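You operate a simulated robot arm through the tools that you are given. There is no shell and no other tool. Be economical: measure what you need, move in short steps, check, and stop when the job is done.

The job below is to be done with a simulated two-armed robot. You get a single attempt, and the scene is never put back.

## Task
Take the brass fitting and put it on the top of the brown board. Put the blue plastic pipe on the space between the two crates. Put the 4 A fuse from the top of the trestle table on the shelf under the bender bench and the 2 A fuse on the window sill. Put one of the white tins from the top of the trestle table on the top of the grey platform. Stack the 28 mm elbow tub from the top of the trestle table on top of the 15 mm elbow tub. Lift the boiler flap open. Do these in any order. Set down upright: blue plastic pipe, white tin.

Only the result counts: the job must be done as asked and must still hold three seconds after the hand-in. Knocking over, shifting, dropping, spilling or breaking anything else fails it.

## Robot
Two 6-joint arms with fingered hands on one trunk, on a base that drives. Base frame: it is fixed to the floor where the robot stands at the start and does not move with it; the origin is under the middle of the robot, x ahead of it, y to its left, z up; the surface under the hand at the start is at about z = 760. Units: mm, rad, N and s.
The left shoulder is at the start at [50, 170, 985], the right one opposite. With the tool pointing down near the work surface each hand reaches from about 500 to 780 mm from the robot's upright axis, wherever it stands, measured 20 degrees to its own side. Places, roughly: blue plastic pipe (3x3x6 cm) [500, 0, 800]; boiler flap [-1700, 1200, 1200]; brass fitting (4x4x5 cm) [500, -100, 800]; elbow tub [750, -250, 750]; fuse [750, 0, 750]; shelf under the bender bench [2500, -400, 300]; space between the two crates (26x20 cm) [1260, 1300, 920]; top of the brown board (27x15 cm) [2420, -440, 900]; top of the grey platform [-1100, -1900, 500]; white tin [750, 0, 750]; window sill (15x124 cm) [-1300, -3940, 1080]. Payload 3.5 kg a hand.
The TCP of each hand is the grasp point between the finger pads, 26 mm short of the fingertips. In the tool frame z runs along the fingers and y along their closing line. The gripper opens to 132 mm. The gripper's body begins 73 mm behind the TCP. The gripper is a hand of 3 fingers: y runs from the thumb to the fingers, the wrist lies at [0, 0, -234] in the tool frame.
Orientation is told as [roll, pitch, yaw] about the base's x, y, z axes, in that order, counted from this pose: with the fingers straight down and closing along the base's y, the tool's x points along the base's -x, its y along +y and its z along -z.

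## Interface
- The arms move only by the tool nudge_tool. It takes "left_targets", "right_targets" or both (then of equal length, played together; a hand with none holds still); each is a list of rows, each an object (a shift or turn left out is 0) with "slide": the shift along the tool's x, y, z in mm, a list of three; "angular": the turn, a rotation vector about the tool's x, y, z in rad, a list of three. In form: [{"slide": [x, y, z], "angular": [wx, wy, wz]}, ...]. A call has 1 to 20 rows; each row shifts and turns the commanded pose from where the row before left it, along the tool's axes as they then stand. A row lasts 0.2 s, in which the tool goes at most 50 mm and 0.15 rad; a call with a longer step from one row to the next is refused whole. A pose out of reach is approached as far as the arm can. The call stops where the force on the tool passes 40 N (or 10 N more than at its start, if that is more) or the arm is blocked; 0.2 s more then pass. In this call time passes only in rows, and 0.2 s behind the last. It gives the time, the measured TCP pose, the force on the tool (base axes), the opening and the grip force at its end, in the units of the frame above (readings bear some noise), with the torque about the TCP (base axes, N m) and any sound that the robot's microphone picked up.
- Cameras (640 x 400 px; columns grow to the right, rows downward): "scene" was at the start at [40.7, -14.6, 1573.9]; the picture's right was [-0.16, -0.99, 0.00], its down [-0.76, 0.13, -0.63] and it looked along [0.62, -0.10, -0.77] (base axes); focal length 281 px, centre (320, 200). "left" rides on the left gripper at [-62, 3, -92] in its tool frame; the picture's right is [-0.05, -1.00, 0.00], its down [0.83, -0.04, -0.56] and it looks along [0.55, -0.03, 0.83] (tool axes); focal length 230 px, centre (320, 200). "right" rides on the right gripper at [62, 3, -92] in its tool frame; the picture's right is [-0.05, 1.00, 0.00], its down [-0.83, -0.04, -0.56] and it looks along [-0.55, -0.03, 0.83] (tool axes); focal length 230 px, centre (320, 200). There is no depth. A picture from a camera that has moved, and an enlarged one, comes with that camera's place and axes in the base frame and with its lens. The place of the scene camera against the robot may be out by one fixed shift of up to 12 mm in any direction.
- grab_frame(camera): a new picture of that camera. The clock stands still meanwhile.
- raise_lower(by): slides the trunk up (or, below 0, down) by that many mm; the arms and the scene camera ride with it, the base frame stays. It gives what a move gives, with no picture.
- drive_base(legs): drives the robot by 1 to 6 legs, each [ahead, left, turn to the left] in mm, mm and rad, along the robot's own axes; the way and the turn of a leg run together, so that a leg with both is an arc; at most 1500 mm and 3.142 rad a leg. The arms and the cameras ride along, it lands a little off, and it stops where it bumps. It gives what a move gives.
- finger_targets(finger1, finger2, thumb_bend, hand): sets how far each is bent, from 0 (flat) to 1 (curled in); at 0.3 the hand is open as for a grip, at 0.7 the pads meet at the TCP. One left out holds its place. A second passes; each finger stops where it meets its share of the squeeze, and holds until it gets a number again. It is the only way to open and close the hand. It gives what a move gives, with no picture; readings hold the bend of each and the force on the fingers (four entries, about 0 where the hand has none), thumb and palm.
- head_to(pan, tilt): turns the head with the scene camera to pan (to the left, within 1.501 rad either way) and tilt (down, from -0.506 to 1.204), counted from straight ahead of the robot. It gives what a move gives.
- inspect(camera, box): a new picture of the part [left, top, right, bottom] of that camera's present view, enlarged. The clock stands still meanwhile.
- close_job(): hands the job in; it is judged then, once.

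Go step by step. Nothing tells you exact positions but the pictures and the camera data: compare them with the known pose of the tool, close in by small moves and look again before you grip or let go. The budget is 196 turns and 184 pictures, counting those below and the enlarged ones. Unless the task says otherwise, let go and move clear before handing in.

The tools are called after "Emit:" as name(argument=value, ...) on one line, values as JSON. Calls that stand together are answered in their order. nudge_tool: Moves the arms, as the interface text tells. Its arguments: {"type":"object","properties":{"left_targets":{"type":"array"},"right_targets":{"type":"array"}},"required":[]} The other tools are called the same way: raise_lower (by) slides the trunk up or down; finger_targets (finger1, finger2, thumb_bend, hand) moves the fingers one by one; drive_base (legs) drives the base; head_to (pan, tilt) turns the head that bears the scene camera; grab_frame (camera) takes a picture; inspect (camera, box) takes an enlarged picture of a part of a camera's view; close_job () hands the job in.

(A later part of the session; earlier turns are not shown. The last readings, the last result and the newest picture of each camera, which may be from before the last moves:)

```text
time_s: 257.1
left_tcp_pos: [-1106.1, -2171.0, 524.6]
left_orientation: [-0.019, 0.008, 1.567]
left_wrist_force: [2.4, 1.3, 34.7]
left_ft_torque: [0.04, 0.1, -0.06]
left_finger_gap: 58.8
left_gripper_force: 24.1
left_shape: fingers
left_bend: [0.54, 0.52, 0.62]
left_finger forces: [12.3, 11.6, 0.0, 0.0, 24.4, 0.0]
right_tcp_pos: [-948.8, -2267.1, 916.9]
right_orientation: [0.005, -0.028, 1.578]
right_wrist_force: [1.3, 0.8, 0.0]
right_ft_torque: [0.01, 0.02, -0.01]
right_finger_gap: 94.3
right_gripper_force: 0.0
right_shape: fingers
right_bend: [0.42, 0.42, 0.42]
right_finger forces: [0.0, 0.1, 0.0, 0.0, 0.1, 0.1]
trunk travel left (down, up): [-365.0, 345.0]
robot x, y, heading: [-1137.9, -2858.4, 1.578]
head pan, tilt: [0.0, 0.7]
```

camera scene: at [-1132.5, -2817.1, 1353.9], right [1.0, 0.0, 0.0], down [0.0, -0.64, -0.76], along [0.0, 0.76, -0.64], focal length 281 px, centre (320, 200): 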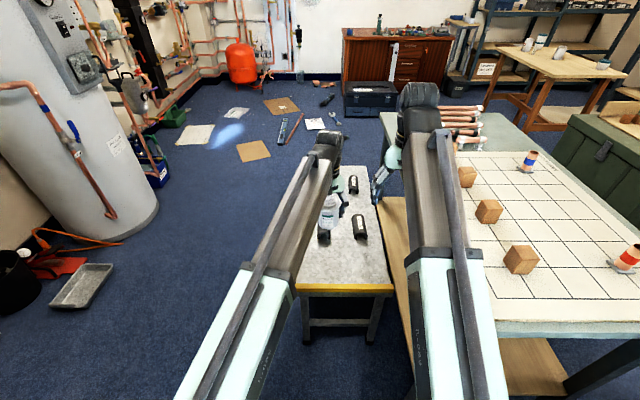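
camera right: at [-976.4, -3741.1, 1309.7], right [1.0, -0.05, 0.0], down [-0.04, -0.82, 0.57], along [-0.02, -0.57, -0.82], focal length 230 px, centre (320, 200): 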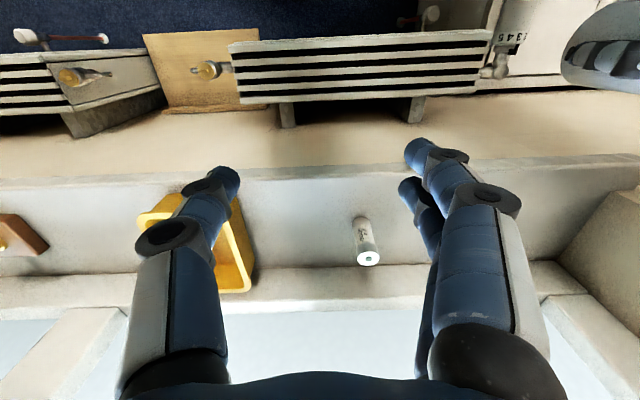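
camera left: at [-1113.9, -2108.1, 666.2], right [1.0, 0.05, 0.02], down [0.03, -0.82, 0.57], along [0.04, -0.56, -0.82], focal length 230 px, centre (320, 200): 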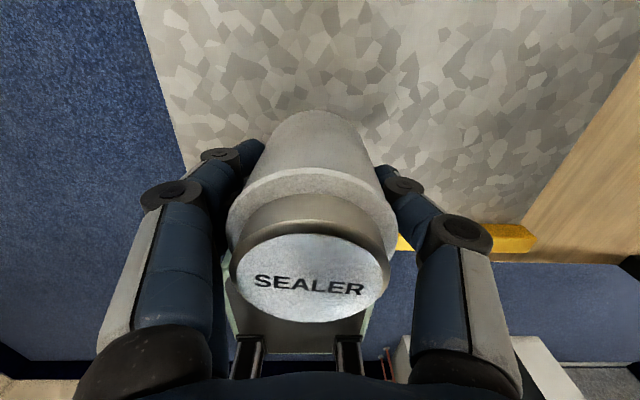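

Contact; relieving 4 mm, then opening.

Emit:
nudge_tool(left_targets=[{"slide": [0, 0, -2]}, {"slide": [0, 0, -2]}])

Emit:
finger_targets(hand="left", finger1=0.46, finger2=0.45, thumb_bend=0.53)

Emit:
finger_targets(hand="left", finger1=0.32, finger2=0.32, thumb_bend=0.32)

Emit:
grab_frame(camera="left")

```text
time_s: 257.7
left_tcp_pos: [-1105.5, -2171.5, 525.7]
left_orientation: [-0.018, 0.011, 1.565]
left_wrist_force: [3.1, 2.7, 18.0]
left_ft_torque: [0.09, 0.07, -0.04]
left_finger_gap: 58.6
left_gripper_force: 23.9
left_shape: fingers
left_bend: [0.53, 0.52, 0.62]
left_finger forces: [12.0, 11.1, 0.0, 0.0, 24.4, 0.0]
right_tcp_pos: [-949.6, -2266.4, 915.2]
right_orientation: [0.003, -0.025, 1.579]
right_wrist_force: [0.1, -0.3, 0.2]
right_ft_torque: [0.02, -0.04, -0.02]
right_finger_gap: 94.4
right_gripper_force: 0.1
right_shape: fingers
right_bend: [0.42, 0.42, 0.42]
right_finger forces: [0.0, 0.0, 0.0, 0.0, 0.1, 0.1]
trunk travel left (down, up): [-365.0, 345.0]
robot x, y, heading: [-1141.8, -2858.5, 1.576]
head pan, tilt: [0.0, 0.7]
```

```text
time_s: 258.7
left_tcp_pos: [-1106.4, -2171.9, 525.0]
left_orientation: [-0.017, 0.012, 1.567]
left_wrist_force: [0.3, 0.1, 0.6]
left_ft_torque: [0.01, 0.01, 0.01]
left_finger_gap: 69.0
left_gripper_force: 0.3
left_shape: fingers
left_bend: [0.46, 0.45, 0.53]
left_finger forces: [0.1, 0.4, 0.0, 0.0, 0.1, 0.0]
right_tcp_pos: [-948.4, -2266.0, 915.7]
right_orientation: [0.003, -0.025, 1.578]
right_wrist_force: [0.7, -0.5, -0.1]
right_ft_torque: [0.03, 0.0, 0.02]
right_finger_gap: 94.1
right_gripper_force: 0.1
right_shape: fingers
right_bend: [0.42, 0.42, 0.42]
right_finger forces: [0.1, 0.0, 0.1, 0.1, 0.0, 0.1]
trunk travel left (down, up): [-365.0, 345.0]
robot x, y, heading: [-1135.0, -2858.7, 1.573]
head pan, tilt: [0.0, 0.7]
```

```text
time_s: 259.7
left_tcp_pos: [-1106.3, -2171.1, 524.3]
left_orientation: [-0.018, 0.011, 1.565]
left_wrist_force: [-0.6, 0.3, -0.5]
left_ft_torque: [0.0, -0.01, -0.04]
left_finger_gap: 127.5
left_gripper_force: 0.1
left_shape: fingers
left_bend: [0.32, 0.32, 0.32]
left_finger forces: [0.1, 0.1, 0.1, 0.1, 0.1, 0.0]
right_tcp_pos: [-949.8, -2266.4, 915.1]
right_orientation: [0.003, -0.024, 1.579]
right_wrist_force: [0.3, -0.6, 0.6]
right_ft_torque: [0.0, 0.0, -0.03]
right_finger_gap: 94.5
right_gripper_force: 0.1
right_shape: fingers
right_bend: [0.42, 0.42, 0.42]
right_finger forces: [0.0, 0.1, 0.0, 0.0, 0.0, 0.0]
trunk travel left (down, up): [-365.0, 345.0]
robot x, y, heading: [-1135.9, -2860.1, 1.577]
head pan, tilt: [0.0, 0.7]
```

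```text
58 pictures are left
camera left: at [-1110.7, -2109.1, 617.1], right [1.0, 0.05, 0.02], down [0.03, -0.82, 0.57], along [0.04, -0.56, -0.82], focal length 230 px, centre (320, 200)
```

left: 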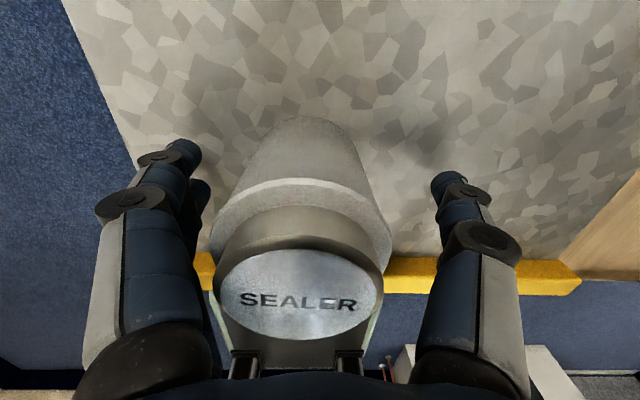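

The tin stands upright. Lifting the hand straight up.

Emit:
nudge_tool(left_targets=[{"slide": [0, 0, -20]}, {"slide": [0, 0, -40]}, {"slide": [0, 0, -45]}, {"slide": [0, 0, -45]}, {"slide": [0, 0, -45]}, {"slide": [0, 0, -45]}])

Emit:
grab_frame(camera="left")

```text
time_s: 261.1
left_tcp_pos: [-1110.9, -2168.5, 766.0]
left_orientation: [-0.017, 0.012, 1.564]
left_wrist_force: [-0.5, -0.1, 0.0]
left_ft_torque: [-0.01, 0.03, -0.02]
left_finger_gap: 127.6
left_gripper_force: 0.1
left_shape: fingers
left_bend: [0.32, 0.32, 0.32]
left_finger forces: [0.1, 0.1, 0.0, 0.0, 0.0, 0.0]
right_tcp_pos: [-949.0, -2266.2, 915.1]
right_orientation: [0.004, -0.024, 1.577]
right_wrist_force: [0.3, -0.2, -0.4]
right_ft_torque: [-0.01, -0.04, 0.01]
right_finger_gap: 94.1
right_gripper_force: 0.1
right_shape: fingers
right_bend: [0.42, 0.42, 0.42]
right_finger forces: [0.0, 0.0, 0.0, 0.0, 0.0, 0.1]
trunk travel left (down, up): [-365.0, 345.0]
robot x, y, heading: [-1140.4, -2861.2, 1.575]
head pan, tilt: [0.0, 0.7]
```

```text
57 pictures are left
camera left: at [-1116.5, -2105.6, 857.8], right [1.0, 0.05, 0.02], down [0.03, -0.82, 0.57], along [0.04, -0.56, -0.82], focal length 230 px, centre (320, 200)
```

left: 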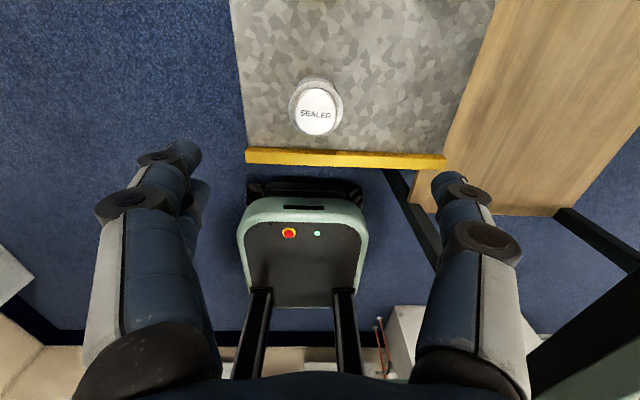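

Tin placed. Raising the trunk, retracting the left hand, and heading north along x≈-1700 to have a look at the boiler.

Emit:
nudge_tool(left_targets=[{"slide": [40, 20, 0]}, {"slide": [40, 20, 0]}, {"slide": [40, 20, 0]}, {"slide": [40, 20, 0]}])

Emit:
raise_lower(by=300)

Emit:
drive_base(legs=[[0, 580, -0.005], [1400, 0, 0]])

Emit:
head_to(pan=0.0, tilt=0.45)

Emit:
grab_frame(camera="scene")

```text
time_s: 262.1
left_tcp_pos: [-1189.8, -2328.9, 764.9]
left_orientation: [-0.017, 0.013, 1.565]
left_wrist_force: [0.4, -0.2, -0.7]
left_ft_torque: [0.03, -0.03, 0.01]
left_finger_gap: 127.4
left_gripper_force: 0.1
left_shape: fingers
left_bend: [0.32, 0.32, 0.32]
left_finger forces: [0.1, 0.0, 0.0, 0.0, 0.1, 0.1]
right_tcp_pos: [-949.6, -2265.7, 915.3]
right_orientation: [0.004, -0.024, 1.577]
right_wrist_force: [-0.2, -0.7, 0.3]
right_ft_torque: [0.0, -0.04, -0.01]
right_finger_gap: 94.2
right_gripper_force: 0.0
right_shape: fingers
right_bend: [0.42, 0.42, 0.42]
right_finger forces: [0.1, 0.1, 0.1, 0.0, 0.0, 0.0]
trunk travel left (down, up): [-365.0, 345.0]
robot x, y, heading: [-1137.1, -2859.5, 1.575]
head pan, tilt: [0.0, 0.7]
```

```text
time_s: 265.1
left_tcp_pos: [-1189.5, -2326.4, 1064.9]
left_orientation: [-0.017, 0.013, 1.565]
left_wrist_force: [0.0, 0.1, 0.1]
left_ft_torque: [-0.02, 0.0, 0.0]
left_finger_gap: 127.5
left_gripper_force: 0.0
left_shape: fingers
left_bend: [0.32, 0.32, 0.32]
left_finger forces: [0.0, 0.0, 0.0, 0.0, 0.0, 0.1]
right_tcp_pos: [-949.2, -2265.2, 1214.1]
right_orientation: [0.004, -0.025, 1.576]
right_wrist_force: [-0.3, 0.6, -0.9]
right_ft_torque: [0.01, 0.01, 0.02]
right_finger_gap: 94.2
right_gripper_force: 0.0
right_shape: fingers
right_bend: [0.42, 0.42, 0.42]
right_finger forces: [0.0, 0.0, 0.0, 0.0, 0.1, 0.0]
trunk travel left (down, up): [-665.0, 45.0]
robot x, y, heading: [-1138.5, -2859.4, 1.574]
head pan, tilt: [0.0, 0.7]
```

```text
time_s: 274.9
left_tcp_pos: [-1741.4, -936.4, 1066.3]
left_orientation: [-0.018, 0.012, 1.544]
left_wrist_force: [-0.9, 0.4, 0.0]
left_ft_torque: [-0.02, 0.02, 0.01]
left_finger_gap: 127.3
left_gripper_force: 0.0
left_shape: fingers
left_bend: [0.32, 0.32, 0.32]
left_finger forces: [0.0, 0.0, 0.0, 0.0, 0.1, 0.1]
right_tcp_pos: [-1499.4, -879.3, 1214.8]
right_orientation: [0.002, -0.024, 1.555]
right_wrist_force: [1.0, -0.3, -0.8]
right_ft_torque: [-0.02, 0.02, 0.01]
right_finger_gap: 94.1
right_gripper_force: 0.0
right_shape: fingers
right_bend: [0.42, 0.42, 0.42]
right_finger forces: [0.0, 0.0, 0.0, 0.2, 0.1, 0.1]
trunk travel left (down, up): [-665.0, 45.0]
robot x, y, heading: [-1700.6, -1471.9, 1.555]
head pan, tilt: [0.0, 0.7]
```

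```text
time_s: 275.7
left_tcp_pos: [-1740.3, -936.0, 1064.0]
left_orientation: [-0.017, 0.013, 1.543]
left_wrist_force: [0.1, 0.1, -0.2]
left_ft_torque: [0.01, 0.01, -0.01]
left_finger_gap: 127.3
left_gripper_force: 0.0
left_shape: fingers
left_bend: [0.32, 0.32, 0.32]
left_finger forces: [0.0, 0.0, 0.1, 0.0, 0.1, 0.0]
right_tcp_pos: [-1497.5, -880.7, 1214.8]
right_orientation: [0.002, -0.025, 1.557]
right_wrist_force: [0.5, -0.4, -0.4]
right_ft_torque: [0.05, -0.01, 0.01]
right_finger_gap: 94.4
right_gripper_force: 0.0
right_shape: fingers
right_bend: [0.42, 0.42, 0.42]
right_finger forces: [0.0, 0.0, 0.0, 0.0, 0.1, 0.0]
trunk travel left (down, up): [-665.0, 45.0]
robot x, y, heading: [-1701.6, -1469.3, 1.551]
head pan, tilt: [0.0, 0.45]
```

```text
56 pictures are left
camera scene: at [-1695.3, -1420.3, 1676.1], right [1.0, -0.02, 0.0], down [-0.01, -0.44, -0.9], along [0.02, 0.9, -0.44], focal length 281 px, centre (320, 200)
```

scene: 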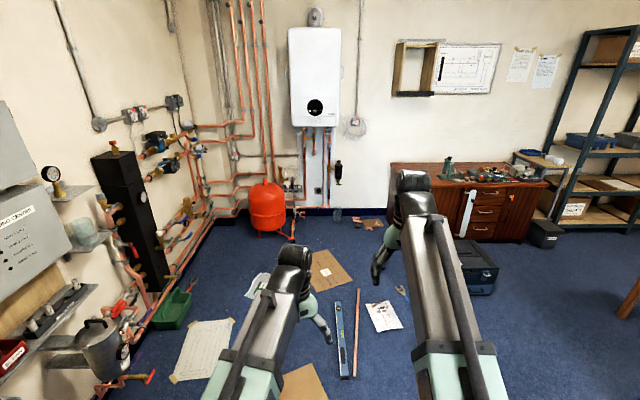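

Boiler in view on the far wall; zooming in on it and the floor ahead.

Emit:
inspect(camera="scene", box=[270, 20, 360, 140])

Emit:
inspect(camera="scene", box=[230, 180, 500, 400])

```text
3.33 times, centred on (315, 80) of scene
camera zoom: at [-1695.3, -1420.3, 1676.1], right [1.0, -0.02, 0.0], down [-0.01, -0.44, -0.9], along [0.02, 0.9, -0.44], focal length 936 px, centre (337, 600)
```

zoom: 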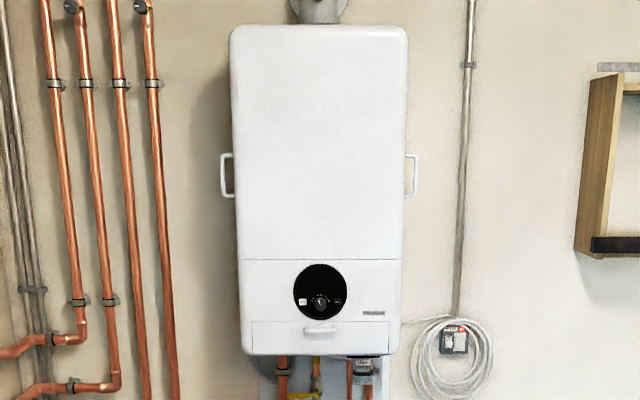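

```text
1.82 times, centred on (365, 290) of scene
camera zoom: at [-1695.3, -1420.3, 1676.1], right [1.0, -0.02, 0.0], down [-0.01, -0.44, -0.9], along [0.02, 0.9, -0.44], focal length 510 px, centre (238, 36)
```

zoom: 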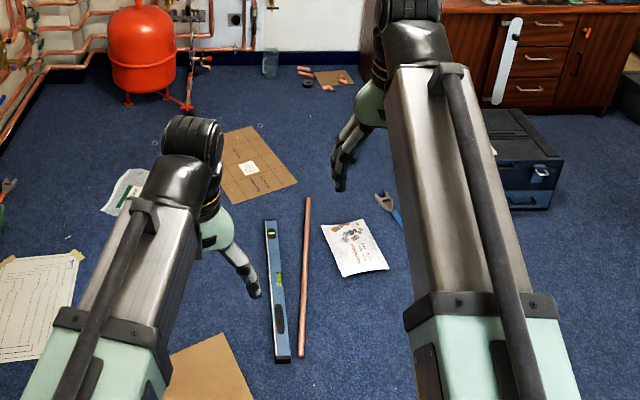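

The flap is the boiler's lowest front strip (x≈-1874…-1485, z≈1157–1236) with a handle near x≈-1680. I'll use the right hand with the tool pointing forward; first I turn it horizontal here in free space.

Emit:
finger_targets(hand="right", finger1=0.7, finger2=0.7, thumb_bend=0.7)

Emit:
nudge_tool(right_targets=[{"slide": [-20, 0, 0], "angular": [0, -0.1428, 0]}, {"slide": [-19.8, 0, 2.8], "angular": [0, -0.1428, 0]}, {"slide": [-19.2, 0, 5.6], "angular": [0, -0.1428, 0]}, {"slide": [-18.2, 0, 8.3], "angular": [0, -0.1428, 0]}, {"slide": [-16.8, 0, 10.8], "angular": [0, -0.1428, 0]}, {"slide": [-15.1, 0, 13.1], "angular": [0, -0.1428, 0]}, {"slide": [-13.1, 0, 15.1], "angular": [0, -0.1428, 0]}, {"slide": [-10.8, 0, 16.8], "angular": [0, -0.1428, 0]}, {"slide": [-8.3, 0, 18.2], "angular": [0, -0.1428, 0]}, {"slide": [-5.6, 0, 19.2], "angular": [0, -0.1428, 0]}, {"slide": [-2.8, 0, 19.8], "angular": [0, -0.1428, 0]}])

Emit:
grab_frame(camera="right")

```text
time_s: 276.7
left_tcp_pos: [-1741.1, -936.1, 1065.4]
left_orientation: [-0.017, 0.012, 1.543]
left_wrist_force: [0.5, -0.2, -0.3]
left_ft_torque: [-0.01, -0.02, -0.03]
left_finger_gap: 127.8
left_gripper_force: 0.1
left_shape: fingers
left_bend: [0.32, 0.32, 0.32]
left_finger forces: [0.1, 0.0, 0.1, 0.0, 0.0, 0.0]
right_tcp_pos: [-1499.6, -881.3, 1215.1]
right_orientation: [0.004, -0.024, 1.555]
right_wrist_force: [-0.6, -0.4, -0.2]
right_ft_torque: [-0.01, -0.01, 0.02]
right_finger_gap: 6.1
right_gripper_force: 0.0
right_shape: fingers
right_bend: [0.7, 0.7, 0.7]
right_finger forces: [0.0, 0.0, 0.1, 0.0, 0.0, 0.0]
trunk travel left (down, up): [-665.0, 45.0]
robot x, y, heading: [-1701.5, -1471.4, 1.552]
head pan, tilt: [0.0, 0.45]
```

```text
time_s: 279.1
left_tcp_pos: [-1740.2, -936.0, 1065.0]
left_orientation: [-0.019, 0.012, 1.542]
left_wrist_force: [0.2, -1.0, -0.5]
left_ft_torque: [-0.01, 0.02, -0.01]
left_finger_gap: 127.7
left_gripper_force: 0.1
left_shape: fingers
left_bend: [0.32, 0.32, 0.32]
left_finger forces: [0.0, 0.0, 0.1, 0.1, 0.0, 0.0]
right_tcp_pos: [-1496.0, -662.5, 1220.8]
right_orientation: [2.902, -1.559, -1.344]
right_wrist_force: [0.1, 0.2, 0.4]
right_ft_torque: [0.0, 0.0, 0.0]
right_finger_gap: 6.1
right_gripper_force: 0.0
right_shape: fingers
right_bend: [0.7, 0.7, 0.7]
right_finger forces: [0.1, 0.0, 0.0, 0.0, 0.1, 0.0]
trunk travel left (down, up): [-665.0, 45.0]
robot x, y, heading: [-1705.0, -1472.8, 1.551]
head pan, tilt: [0.0, 0.45]
```

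```text
53 pictures are left
camera right: at [-1501.6, -754.5, 1159.6], right [-1.0, 0.01, 0.05], down [0.04, -0.56, 0.82], along [0.04, 0.83, 0.56], focal length 230 px, centre (320, 200)
```

right: 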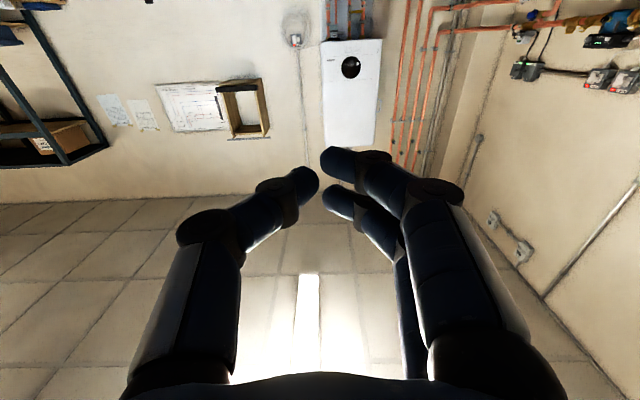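

The tool now points forward. Driving to in front of the boiler (lane x≈-1900, clear of the spirit level and copper pipe on the floor).

Emit:
drive_base(legs=[[0, 200, 0.02], [1400, 0, 0]])

Emit:
grab_frame(camera="scene")

Emit:
grab_frame(camera="right")

```text
time_s: 281.0
left_tcp_pos: [-1956.3, -935.5, 1065.4]
left_orientation: [-0.019, 0.01, 1.565]
left_wrist_force: [0.2, 0.2, 0.8]
left_ft_torque: [-0.03, 0.0, -0.01]
left_finger_gap: 127.4
left_gripper_force: 0.0
left_shape: fingers
left_bend: [0.32, 0.32, 0.32]
left_finger forces: [0.0, 0.1, 0.0, 0.0, 0.1, 0.1]
right_tcp_pos: [-1718.2, -658.3, 1222.2]
right_orientation: [2.729, -1.562, -1.146]
right_wrist_force: [0.1, -0.2, 0.6]
right_ft_torque: [0.02, 0.0, 0.02]
right_finger_gap: 6.1
right_gripper_force: 0.0
right_shape: fingers
right_bend: [0.7, 0.7, 0.7]
right_finger forces: [0.0, 0.1, 0.0, 0.0, 0.1, 0.0]
trunk travel left (down, up): [-665.0, 45.0]
robot x, y, heading: [-1906.4, -1470.1, 1.571]
head pan, tilt: [0.0, 0.45]
stopped in leg 2: the robot was blocked; the commanded pose is now the measured one
```

```text
52 pictures are left
camera scene: at [-1899.3, -1418.7, 1676.3], right [1.0, 0.0, 0.0], down [0.0, -0.43, -0.9], along [0.0, 0.9, -0.43], focal length 281 px, centre (320, 200)
```

scene: 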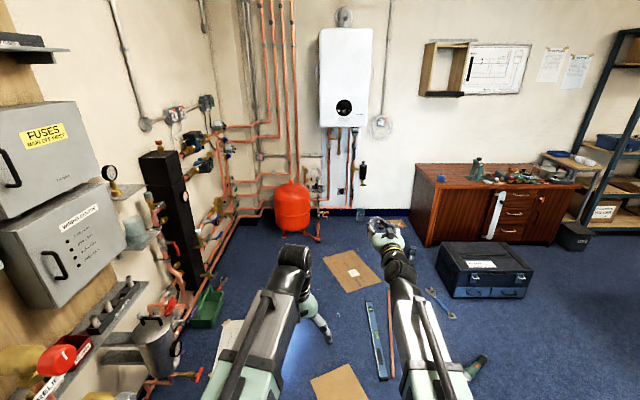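

```text
51 pictures are left
camera right: at [-1720.3, -749.2, 1159.9], right [-1.0, -0.01, 0.06], down [0.05, -0.56, 0.83], along [0.02, 0.83, 0.56], focal length 230 px, centre (320, 200)
```

right: 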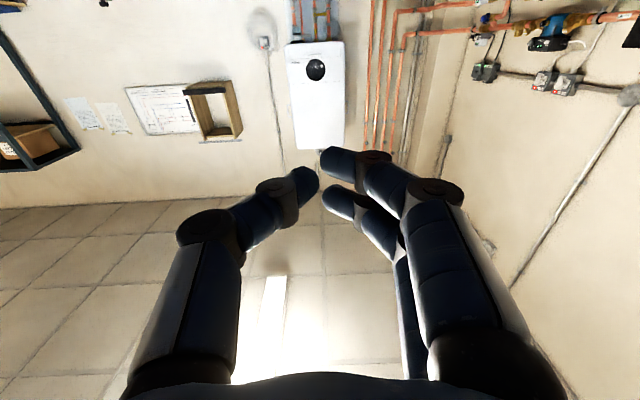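

Blocked right away; looking down around the base.

Emit:
head_to(pan=0.0, tilt=1.15)

Emit:
grab_frame(camera="scene")

Emit:
grab_frame(camera="left")

```text
time_s: 282.1
left_tcp_pos: [-1956.6, -934.9, 1064.8]
left_orientation: [-0.015, 0.013, 1.563]
left_wrist_force: [0.2, 0.0, 0.1]
left_ft_torque: [0.05, 0.02, -0.03]
left_finger_gap: 127.6
left_gripper_force: 0.1
left_shape: fingers
left_bend: [0.32, 0.32, 0.32]
left_finger forces: [0.1, 0.0, 0.0, 0.0, 0.1, 0.0]
right_tcp_pos: [-1717.2, -656.9, 1221.8]
right_orientation: [2.711, -1.56, -1.131]
right_wrist_force: [0.1, 0.6, 0.0]
right_ft_torque: [0.01, -0.02, 0.0]
right_finger_gap: 6.1
right_gripper_force: 0.1
right_shape: fingers
right_bend: [0.7, 0.7, 0.7]
right_finger forces: [0.1, 0.0, 0.0, 0.1, 0.0, 0.0]
trunk travel left (down, up): [-665.0, 45.0]
robot x, y, heading: [-1904.3, -1468.2, 1.571]
head pan, tilt: [0.0, 1.15]
```

```text
50 pictures are left
camera scene: at [-1899.3, -1450.5, 1620.9], right [1.0, 0.0, 0.0], down [0.0, -0.91, -0.41], along [0.0, 0.41, -0.91], focal length 281 px, centre (320, 200)
```

scene: 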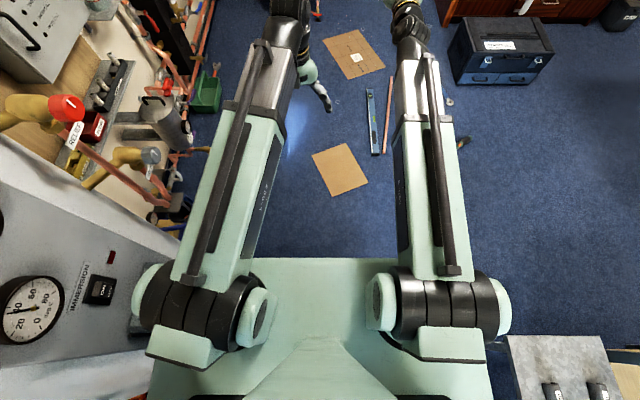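

```text
49 pictures are left
camera left: at [-1960.3, -872.8, 1157.4], right [1.0, 0.05, 0.02], down [0.03, -0.82, 0.57], along [0.04, -0.56, -0.82], focal length 230 px, centre (320, 200)
```

left: 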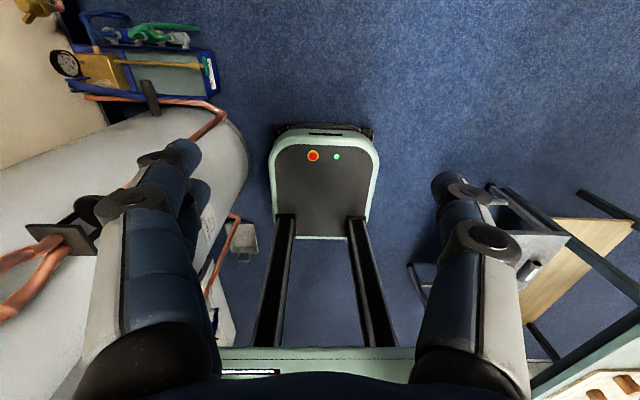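

The left shoulder touched the cylinder tank. I step right, pass it, then go left again.

Emit:
drive_base(legs=[[0, -200, 0], [770, 0, 0]])

Emit:
head_to(pan=0.0, tilt=0.8)

Emit:
grab_frame(camera="scene")

```text
time_s: 287.4
left_tcp_pos: [-1762.3, -160.2, 1064.3]
left_orientation: [-0.02, 0.011, 1.56]
left_wrist_force: [-0.6, 0.0, -0.1]
left_ft_torque: [0.0, 0.02, 0.0]
left_finger_gap: 127.3
left_gripper_force: 0.1
left_shape: fingers
left_bend: [0.32, 0.32, 0.32]
left_finger forces: [0.0, 0.0, 0.1, 0.0, 0.0, 0.0]
right_tcp_pos: [-1522.4, 117.8, 1221.7]
right_orientation: [2.853, -1.564, -1.275]
right_wrist_force: [-1.1, 0.5, -0.4]
right_ft_torque: [-0.03, -0.02, -0.04]
right_finger_gap: 6.0
right_gripper_force: 0.0
right_shape: fingers
right_bend: [0.7, 0.7, 0.7]
right_finger forces: [0.0, 0.0, 0.0, 0.0, 0.0, 0.0]
trunk travel left (down, up): [-665.0, 45.0]
robot x, y, heading: [-1713.0, -695.0, 1.572]
head pan, tilt: [0.0, 1.15]
```

```text
time_s: 288.3
left_tcp_pos: [-1762.2, -159.3, 1064.6]
left_orientation: [-0.018, 0.013, 1.56]
left_wrist_force: [0.2, 0.1, 0.1]
left_ft_torque: [0.0, -0.01, 0.04]
left_finger_gap: 127.7
left_gripper_force: 0.1
left_shape: fingers
left_bend: [0.32, 0.32, 0.32]
left_finger forces: [0.0, 0.1, 0.1, 0.1, 0.0, 0.0]
right_tcp_pos: [-1522.1, 117.1, 1222.0]
right_orientation: [2.862, -1.562, -1.287]
right_wrist_force: [0.4, -0.3, 0.7]
right_ft_torque: [0.01, 0.03, 0.03]
right_finger_gap: 6.0
right_gripper_force: 0.1
right_shape: fingers
right_bend: [0.7, 0.7, 0.7]
right_finger forces: [0.1, 0.0, 0.0, 0.0, 0.0, 0.0]
trunk travel left (down, up): [-665.0, 45.0]
robot x, y, heading: [-1716.4, -691.5, 1.569]
head pan, tilt: [0.0, 0.799]
```

```text
48 pictures are left
camera scene: at [-1708.5, -655.0, 1645.6], right [1.0, 0.0, 0.0], down [0.0, -0.72, -0.7], along [0.0, 0.7, -0.72], focal length 281 px, centre (320, 200)
```

scene: 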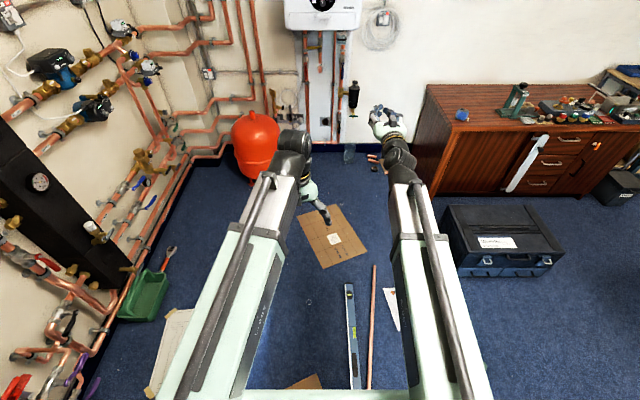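

Emit:
drive_base(legs=[[0, 275, 0], [880, 0, 0]])

Emit:
head_to(pan=-0.2, tilt=0.3)

Emit:
grab_frame(camera="scene")

Emit:
grab_frame(camera="right")

```text
time_s: 294.4
left_tcp_pos: [-2052.1, 719.0, 1064.8]
left_orientation: [-0.018, 0.013, 1.572]
left_wrist_force: [0.7, 1.0, 0.2]
left_ft_torque: [-0.01, 0.03, -0.03]
left_finger_gap: 127.3
left_gripper_force: 0.1
left_shape: fingers
left_bend: [0.32, 0.32, 0.32]
left_finger forces: [0.0, 0.0, 0.1, 0.0, 0.1, 0.1]
right_tcp_pos: [-1816.5, 997.1, 1221.5]
right_orientation: [2.854, -1.563, -1.265]
right_wrist_force: [0.5, -0.2, -0.3]
right_ft_torque: [0.01, 0.0, -0.01]
right_finger_gap: 5.8
right_gripper_force: 0.2
right_shape: fingers
right_bend: [0.7, 0.7, 0.7]
right_finger forces: [0.0, 0.0, 0.0, 0.0, 0.0, 0.0]
trunk travel left (down, up): [-665.0, 45.0]
robot x, y, heading: [-1996.3, 184.5, 1.581]
head pan, tilt: [0.0, 0.799]
```

```text
time_s: 295.4
left_tcp_pos: [-2052.1, 718.6, 1064.1]
left_orientation: [-0.019, 0.013, 1.572]
left_wrist_force: [-0.2, -0.1, 0.5]
left_ft_torque: [-0.01, 0.02, -0.01]
left_finger_gap: 127.7
left_gripper_force: 0.1
left_shape: fingers
left_bend: [0.32, 0.32, 0.32]
left_finger forces: [0.0, 0.0, 0.1, 0.0, 0.0, 0.0]
right_tcp_pos: [-1816.2, 997.5, 1222.2]
right_orientation: [2.871, -1.563, -1.281]
right_wrist_force: [-0.8, 0.4, 0.0]
right_ft_torque: [0.02, -0.01, -0.03]
right_finger_gap: 6.1
right_gripper_force: 0.0
right_shape: fingers
right_bend: [0.7, 0.7, 0.7]
right_finger forces: [0.0, 0.1, 0.0, 0.0, 0.1, 0.0]
trunk travel left (down, up): [-665.0, 45.0]
robot x, y, heading: [-2003.6, 188.7, 1.581]
head pan, tilt: [-0.201, 0.3]
```

```text
47 pictures are left
camera scene: at [-1974.5, 235.1, 1690.0], right [0.98, -0.19, 0.0], down [-0.06, -0.29, -0.95], along [0.18, 0.94, -0.3], focal length 281 px, centre (320, 200)
```

scene: 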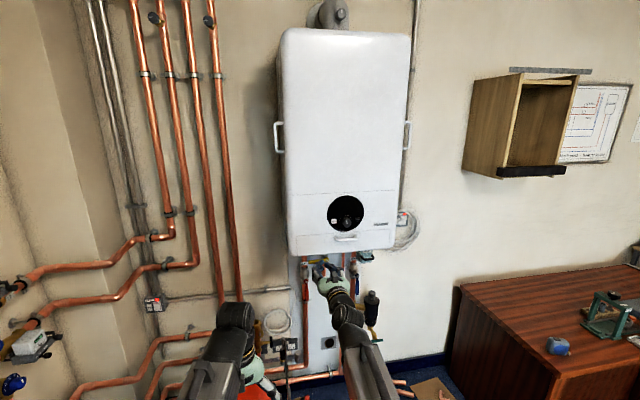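

```text
46 pictures are left
camera right: at [-1819.3, 906.2, 1159.9], right [-1.0, -0.02, 0.05], down [0.06, -0.56, 0.83], along [0.02, 0.83, 0.56], focal length 230 px, centre (320, 200)
```

right: 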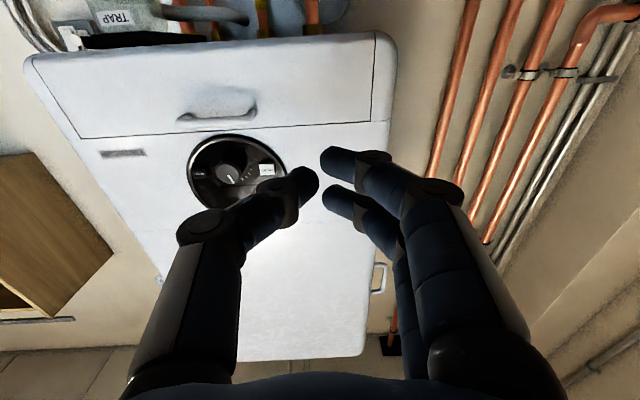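

The handle on the flap is visible. Zooming in on its shape.

Emit:
inspect(camera="right", box=[60, 20, 400, 190])

Emit:
inspect(camera="scene", box=[280, 180, 420, 270])

```text
1.88 times, centred on (230, 105) of right
camera zoom: at [-1819.3, 906.2, 1159.9], right [-1.0, -0.02, 0.05], down [0.06, -0.56, 0.83], along [0.02, 0.83, 0.56], focal length 433 px, centre (489, 379)
```

zoom: 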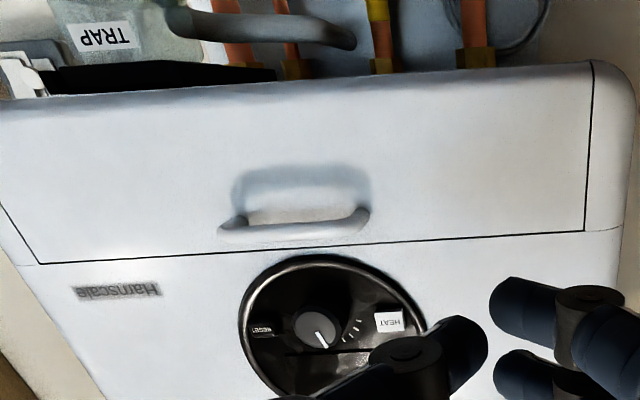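

```text
4.44 times, centred on (350, 225) of scene
camera zoom: at [-1974.5, 235.1, 1690.0], right [0.98, -0.19, 0.0], down [-0.06, -0.29, -0.95], along [0.18, 0.94, -0.3], focal length 1248 px, centre (187, 89)
```

zoom: 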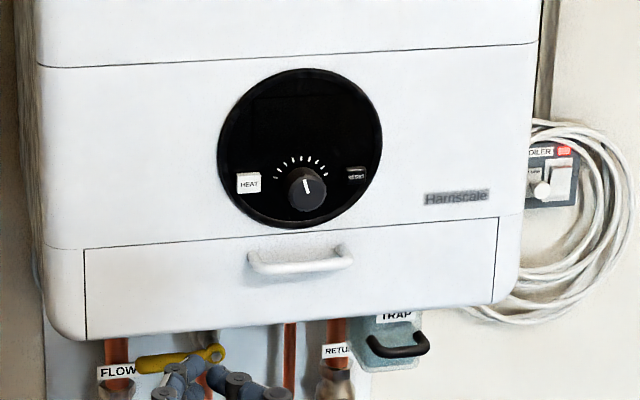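

The handle is a D-bar at about (-1702, 1178, 1228), some 20 mm below the flap's top seam. I'll pinch the bar with the closing line vertical, so I shift right and roll the tool by 90°.

Emit:
nudge_tool(right_targets=[{"slide": [0, -38, 0]}, {"slide": [0, -38, 0]}, {"slide": [0, -38, 0]}, {"angular": [0, 0, 0.1428]}, {"angular": [0, 0, 0.1428]}, {"angular": [0, 0, 0.1428]}, {"angular": [0, 0, 0.1428]}, {"angular": [0, 0, 0.1428]}, {"angular": [0, 0, 0.1428]}, {"angular": [0, 0, 0.1428]}, {"angular": [0, 0, 0.1428]}, {"angular": [0, 0, 0.1428]}, {"angular": [0, 0, 0.1428]}, {"angular": [0, 0, 0.1428]}])

Emit:
finger_targets(hand="right", finger1=0.5, finger2=0.5, thumb_bend=0.5)

Emit:
grab_frame(camera="right")

Emit:
grab_frame(camera="scene")

```text
time_s: 298.4
left_tcp_pos: [-2053.9, 717.5, 1064.5]
left_orientation: [-0.02, 0.011, 1.573]
left_wrist_force: [-0.6, -0.4, -0.5]
left_ft_torque: [0.02, 0.02, 0.02]
left_finger_gap: 127.3
left_gripper_force: 0.0
left_shape: fingers
left_bend: [0.32, 0.32, 0.32]
left_finger forces: [0.0, 0.0, 0.0, 0.0, 0.0, 0.1]
right_tcp_pos: [-1703.0, 998.6, 1220.6]
right_orientation: [1.579, 0.006, 0.018]
right_wrist_force: [0.4, -1.0, -0.4]
right_ft_torque: [0.0, 0.01, 0.01]
right_finger_gap: 5.7
right_gripper_force: 0.1
right_shape: fingers
right_bend: [0.7, 0.7, 0.7]
right_finger forces: [0.0, 0.1, 0.0, 0.0, 0.1, 0.0]
trunk travel left (down, up): [-665.0, 45.0]
robot x, y, heading: [-1997.8, 186.7, 1.582]
head pan, tilt: [-0.201, 0.3]
```

```text
time_s: 299.4
left_tcp_pos: [-2051.3, 717.5, 1064.7]
left_orientation: [-0.02, 0.012, 1.573]
left_wrist_force: [-0.1, -0.3, 0.1]
left_ft_torque: [-0.01, 0.02, 0.01]
left_finger_gap: 127.7
left_gripper_force: 0.1
left_shape: fingers
left_bend: [0.32, 0.32, 0.32]
left_finger forces: [0.1, 0.0, 0.1, 0.1, 0.0, 0.0]
right_tcp_pos: [-1703.9, 998.7, 1220.7]
right_orientation: [1.581, 0.003, 0.019]
right_wrist_force: [-0.1, -0.5, -0.2]
right_ft_torque: [-0.03, 0.0, 0.03]
right_finger_gap: 67.0
right_gripper_force: 0.0
right_shape: fingers
right_bend: [0.5, 0.5, 0.5]
right_finger forces: [0.0, 0.0, 0.1, 0.0, 0.0, 0.0]
trunk travel left (down, up): [-665.0, 45.0]
robot x, y, heading: [-1998.6, 185.3, 1.587]
head pan, tilt: [-0.201, 0.3]
```

```text
43 pictures are left
camera right: at [-1763.7, 906.3, 1224.1], right [0.05, -0.01, 1.0], down [0.84, -0.54, -0.05], along [0.54, 0.84, -0.02], focal length 230 px, centre (320, 200)
```

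right: 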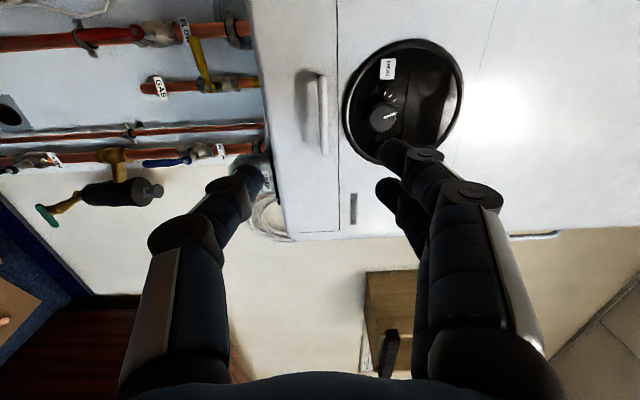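

```text
42 pictures are left
camera scene: at [-1974.4, 235.1, 1690.1], right [0.98, -0.19, 0.0], down [-0.06, -0.29, -0.96], along [0.18, 0.94, -0.3], focal length 281 px, centre (320, 200)
```

scene: 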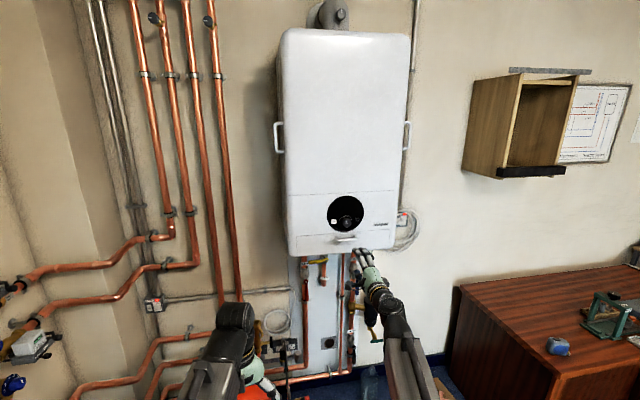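

The bar is straight ahead of the hand. Narrowing the opening, driving 90 mm closer, then approaching the bar.

Emit:
finger_targets(hand="right", finger1=0.57, finger2=0.57, thumb_bend=0.55)

Emit:
drive_base(legs=[[90, 0, -0.012]])

Emit:
grab_frame(camera="right")

```text
time_s: 300.4
left_tcp_pos: [-2053.3, 718.3, 1065.7]
left_orientation: [-0.018, 0.012, 1.571]
left_wrist_force: [0.1, -0.2, 0.7]
left_ft_torque: [-0.01, 0.0, 0.0]
left_finger_gap: 127.5
left_gripper_force: 0.1
left_shape: fingers
left_bend: [0.32, 0.32, 0.32]
left_finger forces: [0.1, 0.0, 0.1, 0.0, 0.0, 0.1]
right_tcp_pos: [-1703.1, 999.9, 1220.8]
right_orientation: [1.58, 0.002, 0.017]
right_wrist_force: [0.5, -0.8, -0.4]
right_ft_torque: [-0.02, 0.0, -0.03]
right_finger_gap: 50.1
right_gripper_force: 0.1
right_shape: fingers
right_bend: [0.56, 0.56, 0.55]
right_finger forces: [0.0, 0.1, 0.0, 0.0, 0.0, 0.0]
trunk travel left (down, up): [-665.0, 45.0]
robot x, y, heading: [-1996.2, 187.9, 1.585]
head pan, tilt: [-0.201, 0.3]
```

```text
time_s: 301.5
left_tcp_pos: [-2046.9, 811.4, 1063.9]
left_orientation: [-0.018, 0.013, 1.562]
left_wrist_force: [-0.8, 0.3, -0.4]
left_ft_torque: [-0.04, 0.03, -0.01]
left_finger_gap: 127.7
left_gripper_force: 0.2
left_shape: fingers
left_bend: [0.32, 0.32, 0.32]
left_finger forces: [0.1, 0.1, 0.0, 0.1, 0.0, 0.0]
right_tcp_pos: [-1695.6, 1089.2, 1220.1]
right_orientation: [1.579, 0.003, 0.007]
right_wrist_force: [0.0, 0.7, 0.5]
right_ft_torque: [0.04, 0.03, -0.03]
right_finger_gap: 50.1
right_gripper_force: 0.1
right_shape: fingers
right_bend: [0.56, 0.56, 0.55]
right_finger forces: [0.1, 0.0, 0.1, 0.0, 0.1, 0.0]
trunk travel left (down, up): [-665.0, 45.0]
robot x, y, heading: [-1999.6, 276.7, 1.573]
head pan, tilt: [-0.201, 0.3]
```

```text
41 pictures are left
camera right: at [-1756.7, 996.7, 1222.9], right [0.05, -0.01, 1.0], down [0.83, -0.55, -0.05], along [0.55, 0.84, -0.02], focal length 230 px, centre (320, 200)
```

right: 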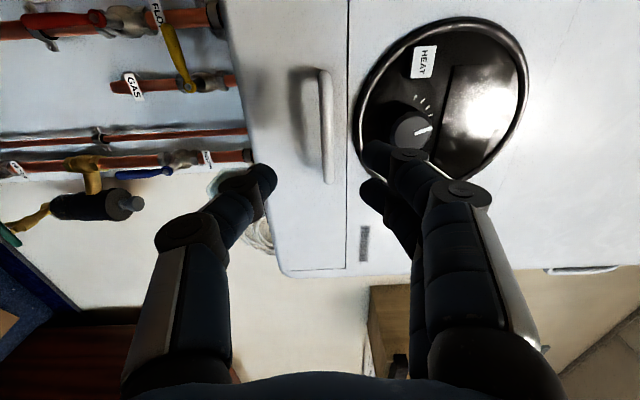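

Emit:
nudge_tool(right_targets=[{"slide": [7, 6, 25]}, {"slide": [0, 0, 25]}, {"slide": [0, 0, 20]}])

Emit:
grab_frame(camera="right")

Emit:
inspect(camera="scene", box=[290, 180, 420, 290])

```text
time_s: 302.3
left_tcp_pos: [-2048.0, 811.3, 1064.5]
left_orientation: [-0.017, 0.013, 1.563]
left_wrist_force: [-0.1, 1.1, -0.6]
left_ft_torque: [-0.05, 0.04, 0.02]
left_finger_gap: 127.6
left_gripper_force: 0.1
left_shape: fingers
left_bend: [0.32, 0.32, 0.32]
left_finger forces: [0.1, 0.1, 0.0, 0.0, 0.1, 0.0]
right_tcp_pos: [-1704.3, 1157.1, 1225.7]
right_orientation: [1.579, 0.002, 0.009]
right_wrist_force: [-0.1, 0.6, 0.5]
right_ft_torque: [-0.01, 0.01, 0.0]
right_finger_gap: 50.0
right_gripper_force: 0.1
right_shape: fingers
right_bend: [0.56, 0.56, 0.55]
right_finger forces: [0.0, 0.1, 0.0, 0.0, 0.0, 0.0]
trunk travel left (down, up): [-665.0, 45.0]
robot x, y, heading: [-2001.6, 276.1, 1.566]
head pan, tilt: [-0.201, 0.3]
```

```text
40 pictures are left
camera right: at [-1765.8, 1064.9, 1230.2], right [0.05, -0.01, 1.0], down [0.83, -0.55, -0.05], along [0.55, 0.84, -0.02], focal length 230 px, centre (320, 200)
```

right: 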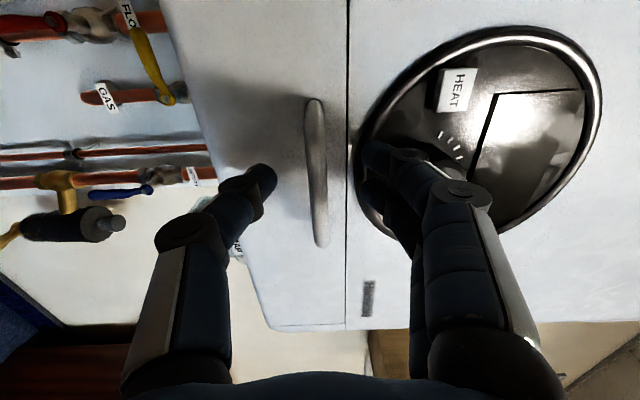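

```text
3.64 times, centred on (355, 235) of scene
camera zoom: at [-1974.5, 326.6, 1690.1], right [0.98, -0.2, 0.0], down [-0.06, -0.29, -0.96], along [0.19, 0.94, -0.3], focal length 1021 px, centre (193, 73)
```

zoom: 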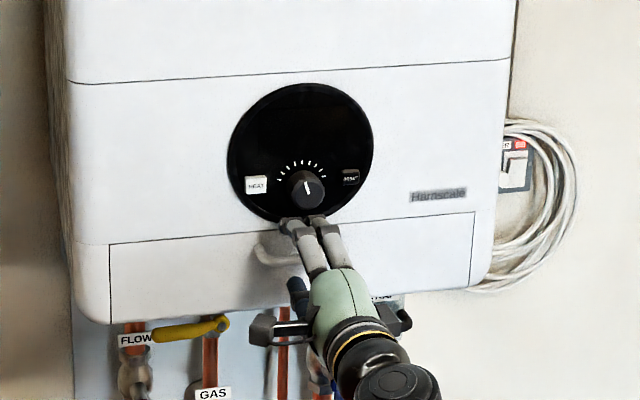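

Emit:
nudge_tool(right_targets=[{"slide": [0, 0, 10]}, {"slide": [0, 0, 10]}, {"slide": [0, 0, 6]}])

Emit:
grab_frame(camera="right")

```text
time_s: 303.0
left_tcp_pos: [-2047.9, 806.0, 1065.7]
left_orientation: [-0.017, 0.008, 1.561]
left_wrist_force: [0.0, -0.6, 0.1]
left_ft_torque: [-0.04, 0.03, -0.06]
left_finger_gap: 127.8
left_gripper_force: 0.1
left_shape: fingers
left_bend: [0.32, 0.32, 0.32]
left_finger forces: [0.0, 0.1, 0.0, 0.0, 0.0, 0.0]
right_tcp_pos: [-1702.4, 1171.1, 1228.4]
right_orientation: [1.58, 0.002, 0.01]
right_wrist_force: [-3.7, -32.1, -3.7]
right_ft_torque: [-1.13, 0.15, 0.01]
right_finger_gap: 50.9
right_gripper_force: 17.1
right_shape: fingers
right_bend: [0.56, 0.57, 0.57]
right_finger forces: [0.7, 2.9, 0.1, 0.1, 30.0, 0.1]
trunk travel left (down, up): [-665.0, 45.0]
robot x, y, heading: [-1999.1, 274.2, 1.571]
head pan, tilt: [-0.201, 0.3]
stopped in row 3 (right hand): the force on the tool passed its limit at 48 N (the readings are from after the stop); the commanded pose is now the measured one
```

```text
38 pictures are left
camera right: at [-1765.1, 1078.1, 1231.2], right [0.05, -0.01, 1.0], down [0.84, -0.55, -0.05], along [0.55, 0.84, -0.02], focal length 230 px, centre (320, 200)
```

right: 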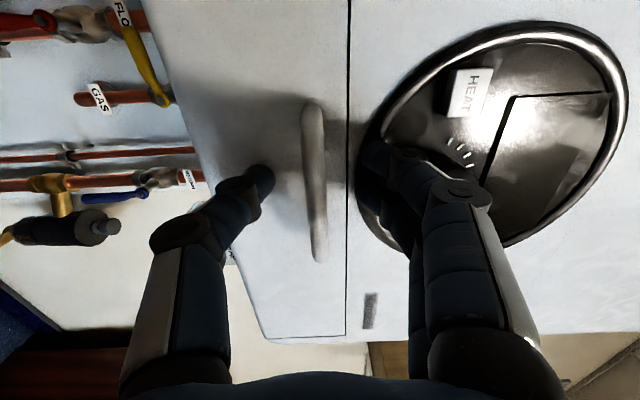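

Fingertips touched the panel; the bar is now right between the fingers. Backing off 6 mm and closing on the bar.

Emit:
nudge_tool(right_targets=[{"slide": [0, 0, -6]}])

Emit:
finger_targets(hand="right", finger1=0.72, finger2=0.72, thumb_bend=0.72)

Emit:
grab_frame(camera="right")

```text
time_s: 303.4
left_tcp_pos: [-2046.5, 808.8, 1065.8]
left_orientation: [-0.02, 0.01, 1.561]
left_wrist_force: [1.5, 0.1, -0.2]
left_ft_torque: [-0.02, -0.04, -0.02]
left_finger_gap: 127.8
left_gripper_force: 0.1
left_shape: fingers
left_bend: [0.32, 0.32, 0.32]
left_finger forces: [0.0, 0.0, 0.1, 0.1, 0.1, 0.0]
right_tcp_pos: [-1703.6, 1169.7, 1227.3]
right_orientation: [1.577, 0.002, 0.007]
right_wrist_force: [-1.1, -4.7, 0.4]
right_ft_torque: [-0.19, 0.0, -0.02]
right_finger_gap: 49.4
right_gripper_force: 1.8
right_shape: fingers
right_bend: [0.56, 0.56, 0.55]
right_finger forces: [0.0, 0.1, 0.0, 0.1, 4.8, 0.0]
trunk travel left (down, up): [-665.0, 45.0]
robot x, y, heading: [-1997.6, 276.9, 1.575]
head pan, tilt: [-0.201, 0.3]
```

```text
time_s: 304.4
left_tcp_pos: [-2046.8, 809.3, 1065.5]
left_orientation: [-0.02, 0.014, 1.561]
left_wrist_force: [0.6, -0.3, 0.2]
left_ft_torque: [0.04, 0.0, 0.0]
left_finger_gap: 127.7
left_gripper_force: 0.0
left_shape: fingers
left_bend: [0.32, 0.32, 0.32]
left_finger forces: [0.0, 0.1, 0.1, 0.0, 0.0, 0.0]
right_tcp_pos: [-1703.9, 1171.1, 1225.8]
right_orientation: [1.578, -0.001, 0.009]
right_wrist_force: [-0.5, 2.1, -1.4]
right_ft_torque: [-0.01, -0.01, -0.01]
right_finger_gap: 1.5
right_gripper_force: 1.1
right_shape: fingers
right_bend: [0.72, 0.72, 0.71]
right_finger forces: [0.5, 0.0, 0.0, 0.1, 1.6, 0.0]
trunk travel left (down, up): [-665.0, 45.0]
robot x, y, heading: [-1996.8, 272.7, 1.572]
head pan, tilt: [-0.201, 0.3]
```

```text
37 pictures are left
camera right: at [-1764.9, 1077.8, 1228.8], right [0.05, -0.01, 1.0], down [0.83, -0.55, -0.05], along [0.55, 0.84, -0.02], focal length 230 px, centre (320, 200)
```

right: 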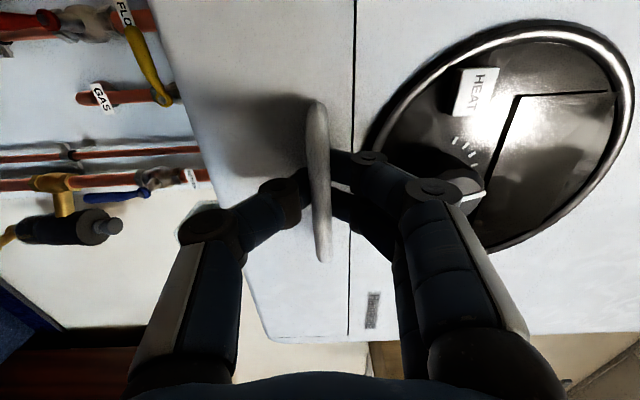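

The fingers have closed behind the bar, hooking it. Now a gentle pull to find which way the flap swings.

Emit:
nudge_tool(right_targets=[{"slide": [0, 0, -6]}, {"slide": [0, 0, -6]}, {"slide": [0, 0, -6]}])

Emit:
grab_frame(camera="right")

```text
time_s: 305.2
left_tcp_pos: [-2047.3, 809.3, 1065.1]
left_orientation: [-0.018, 0.014, 1.561]
left_wrist_force: [-0.3, 0.0, -0.9]
left_ft_torque: [-0.02, -0.01, -0.03]
left_finger_gap: 127.8
left_gripper_force: 0.1
left_shape: fingers
left_bend: [0.32, 0.32, 0.32]
left_finger forces: [0.0, 0.0, 0.0, 0.0, 0.0, 0.0]
right_tcp_pos: [-1703.2, 1154.1, 1224.1]
right_orientation: [1.576, 0.002, 0.009]
right_wrist_force: [-2.1, 4.9, -7.4]
right_ft_torque: [0.03, 0.01, -0.01]
right_finger_gap: 6.7
right_gripper_force: 4.3
right_shape: fingers
right_bend: [0.72, 0.72, 0.68]
right_finger forces: [0.0, 0.1, 0.1, 0.0, 8.6, 0.0]
trunk travel left (down, up): [-665.0, 45.0]
robot x, y, heading: [-2001.6, 278.5, 1.575]
head pan, tilt: [-0.201, 0.3]
```

```text
36 pictures are left
camera right: at [-1764.5, 1061.3, 1227.5], right [0.05, 0.0, 1.0], down [0.84, -0.55, -0.05], along [0.55, 0.84, -0.03], focal length 230 px, centre (320, 200)
```

right: 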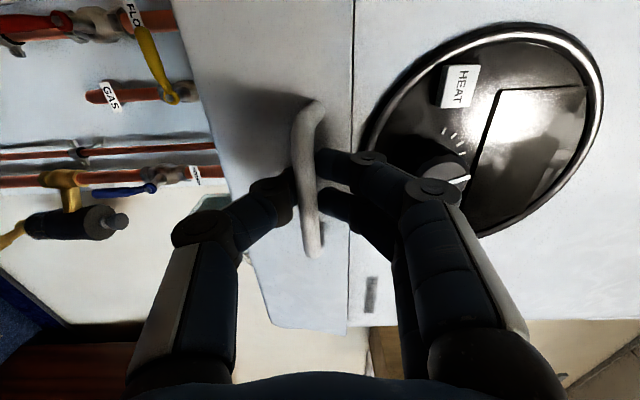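

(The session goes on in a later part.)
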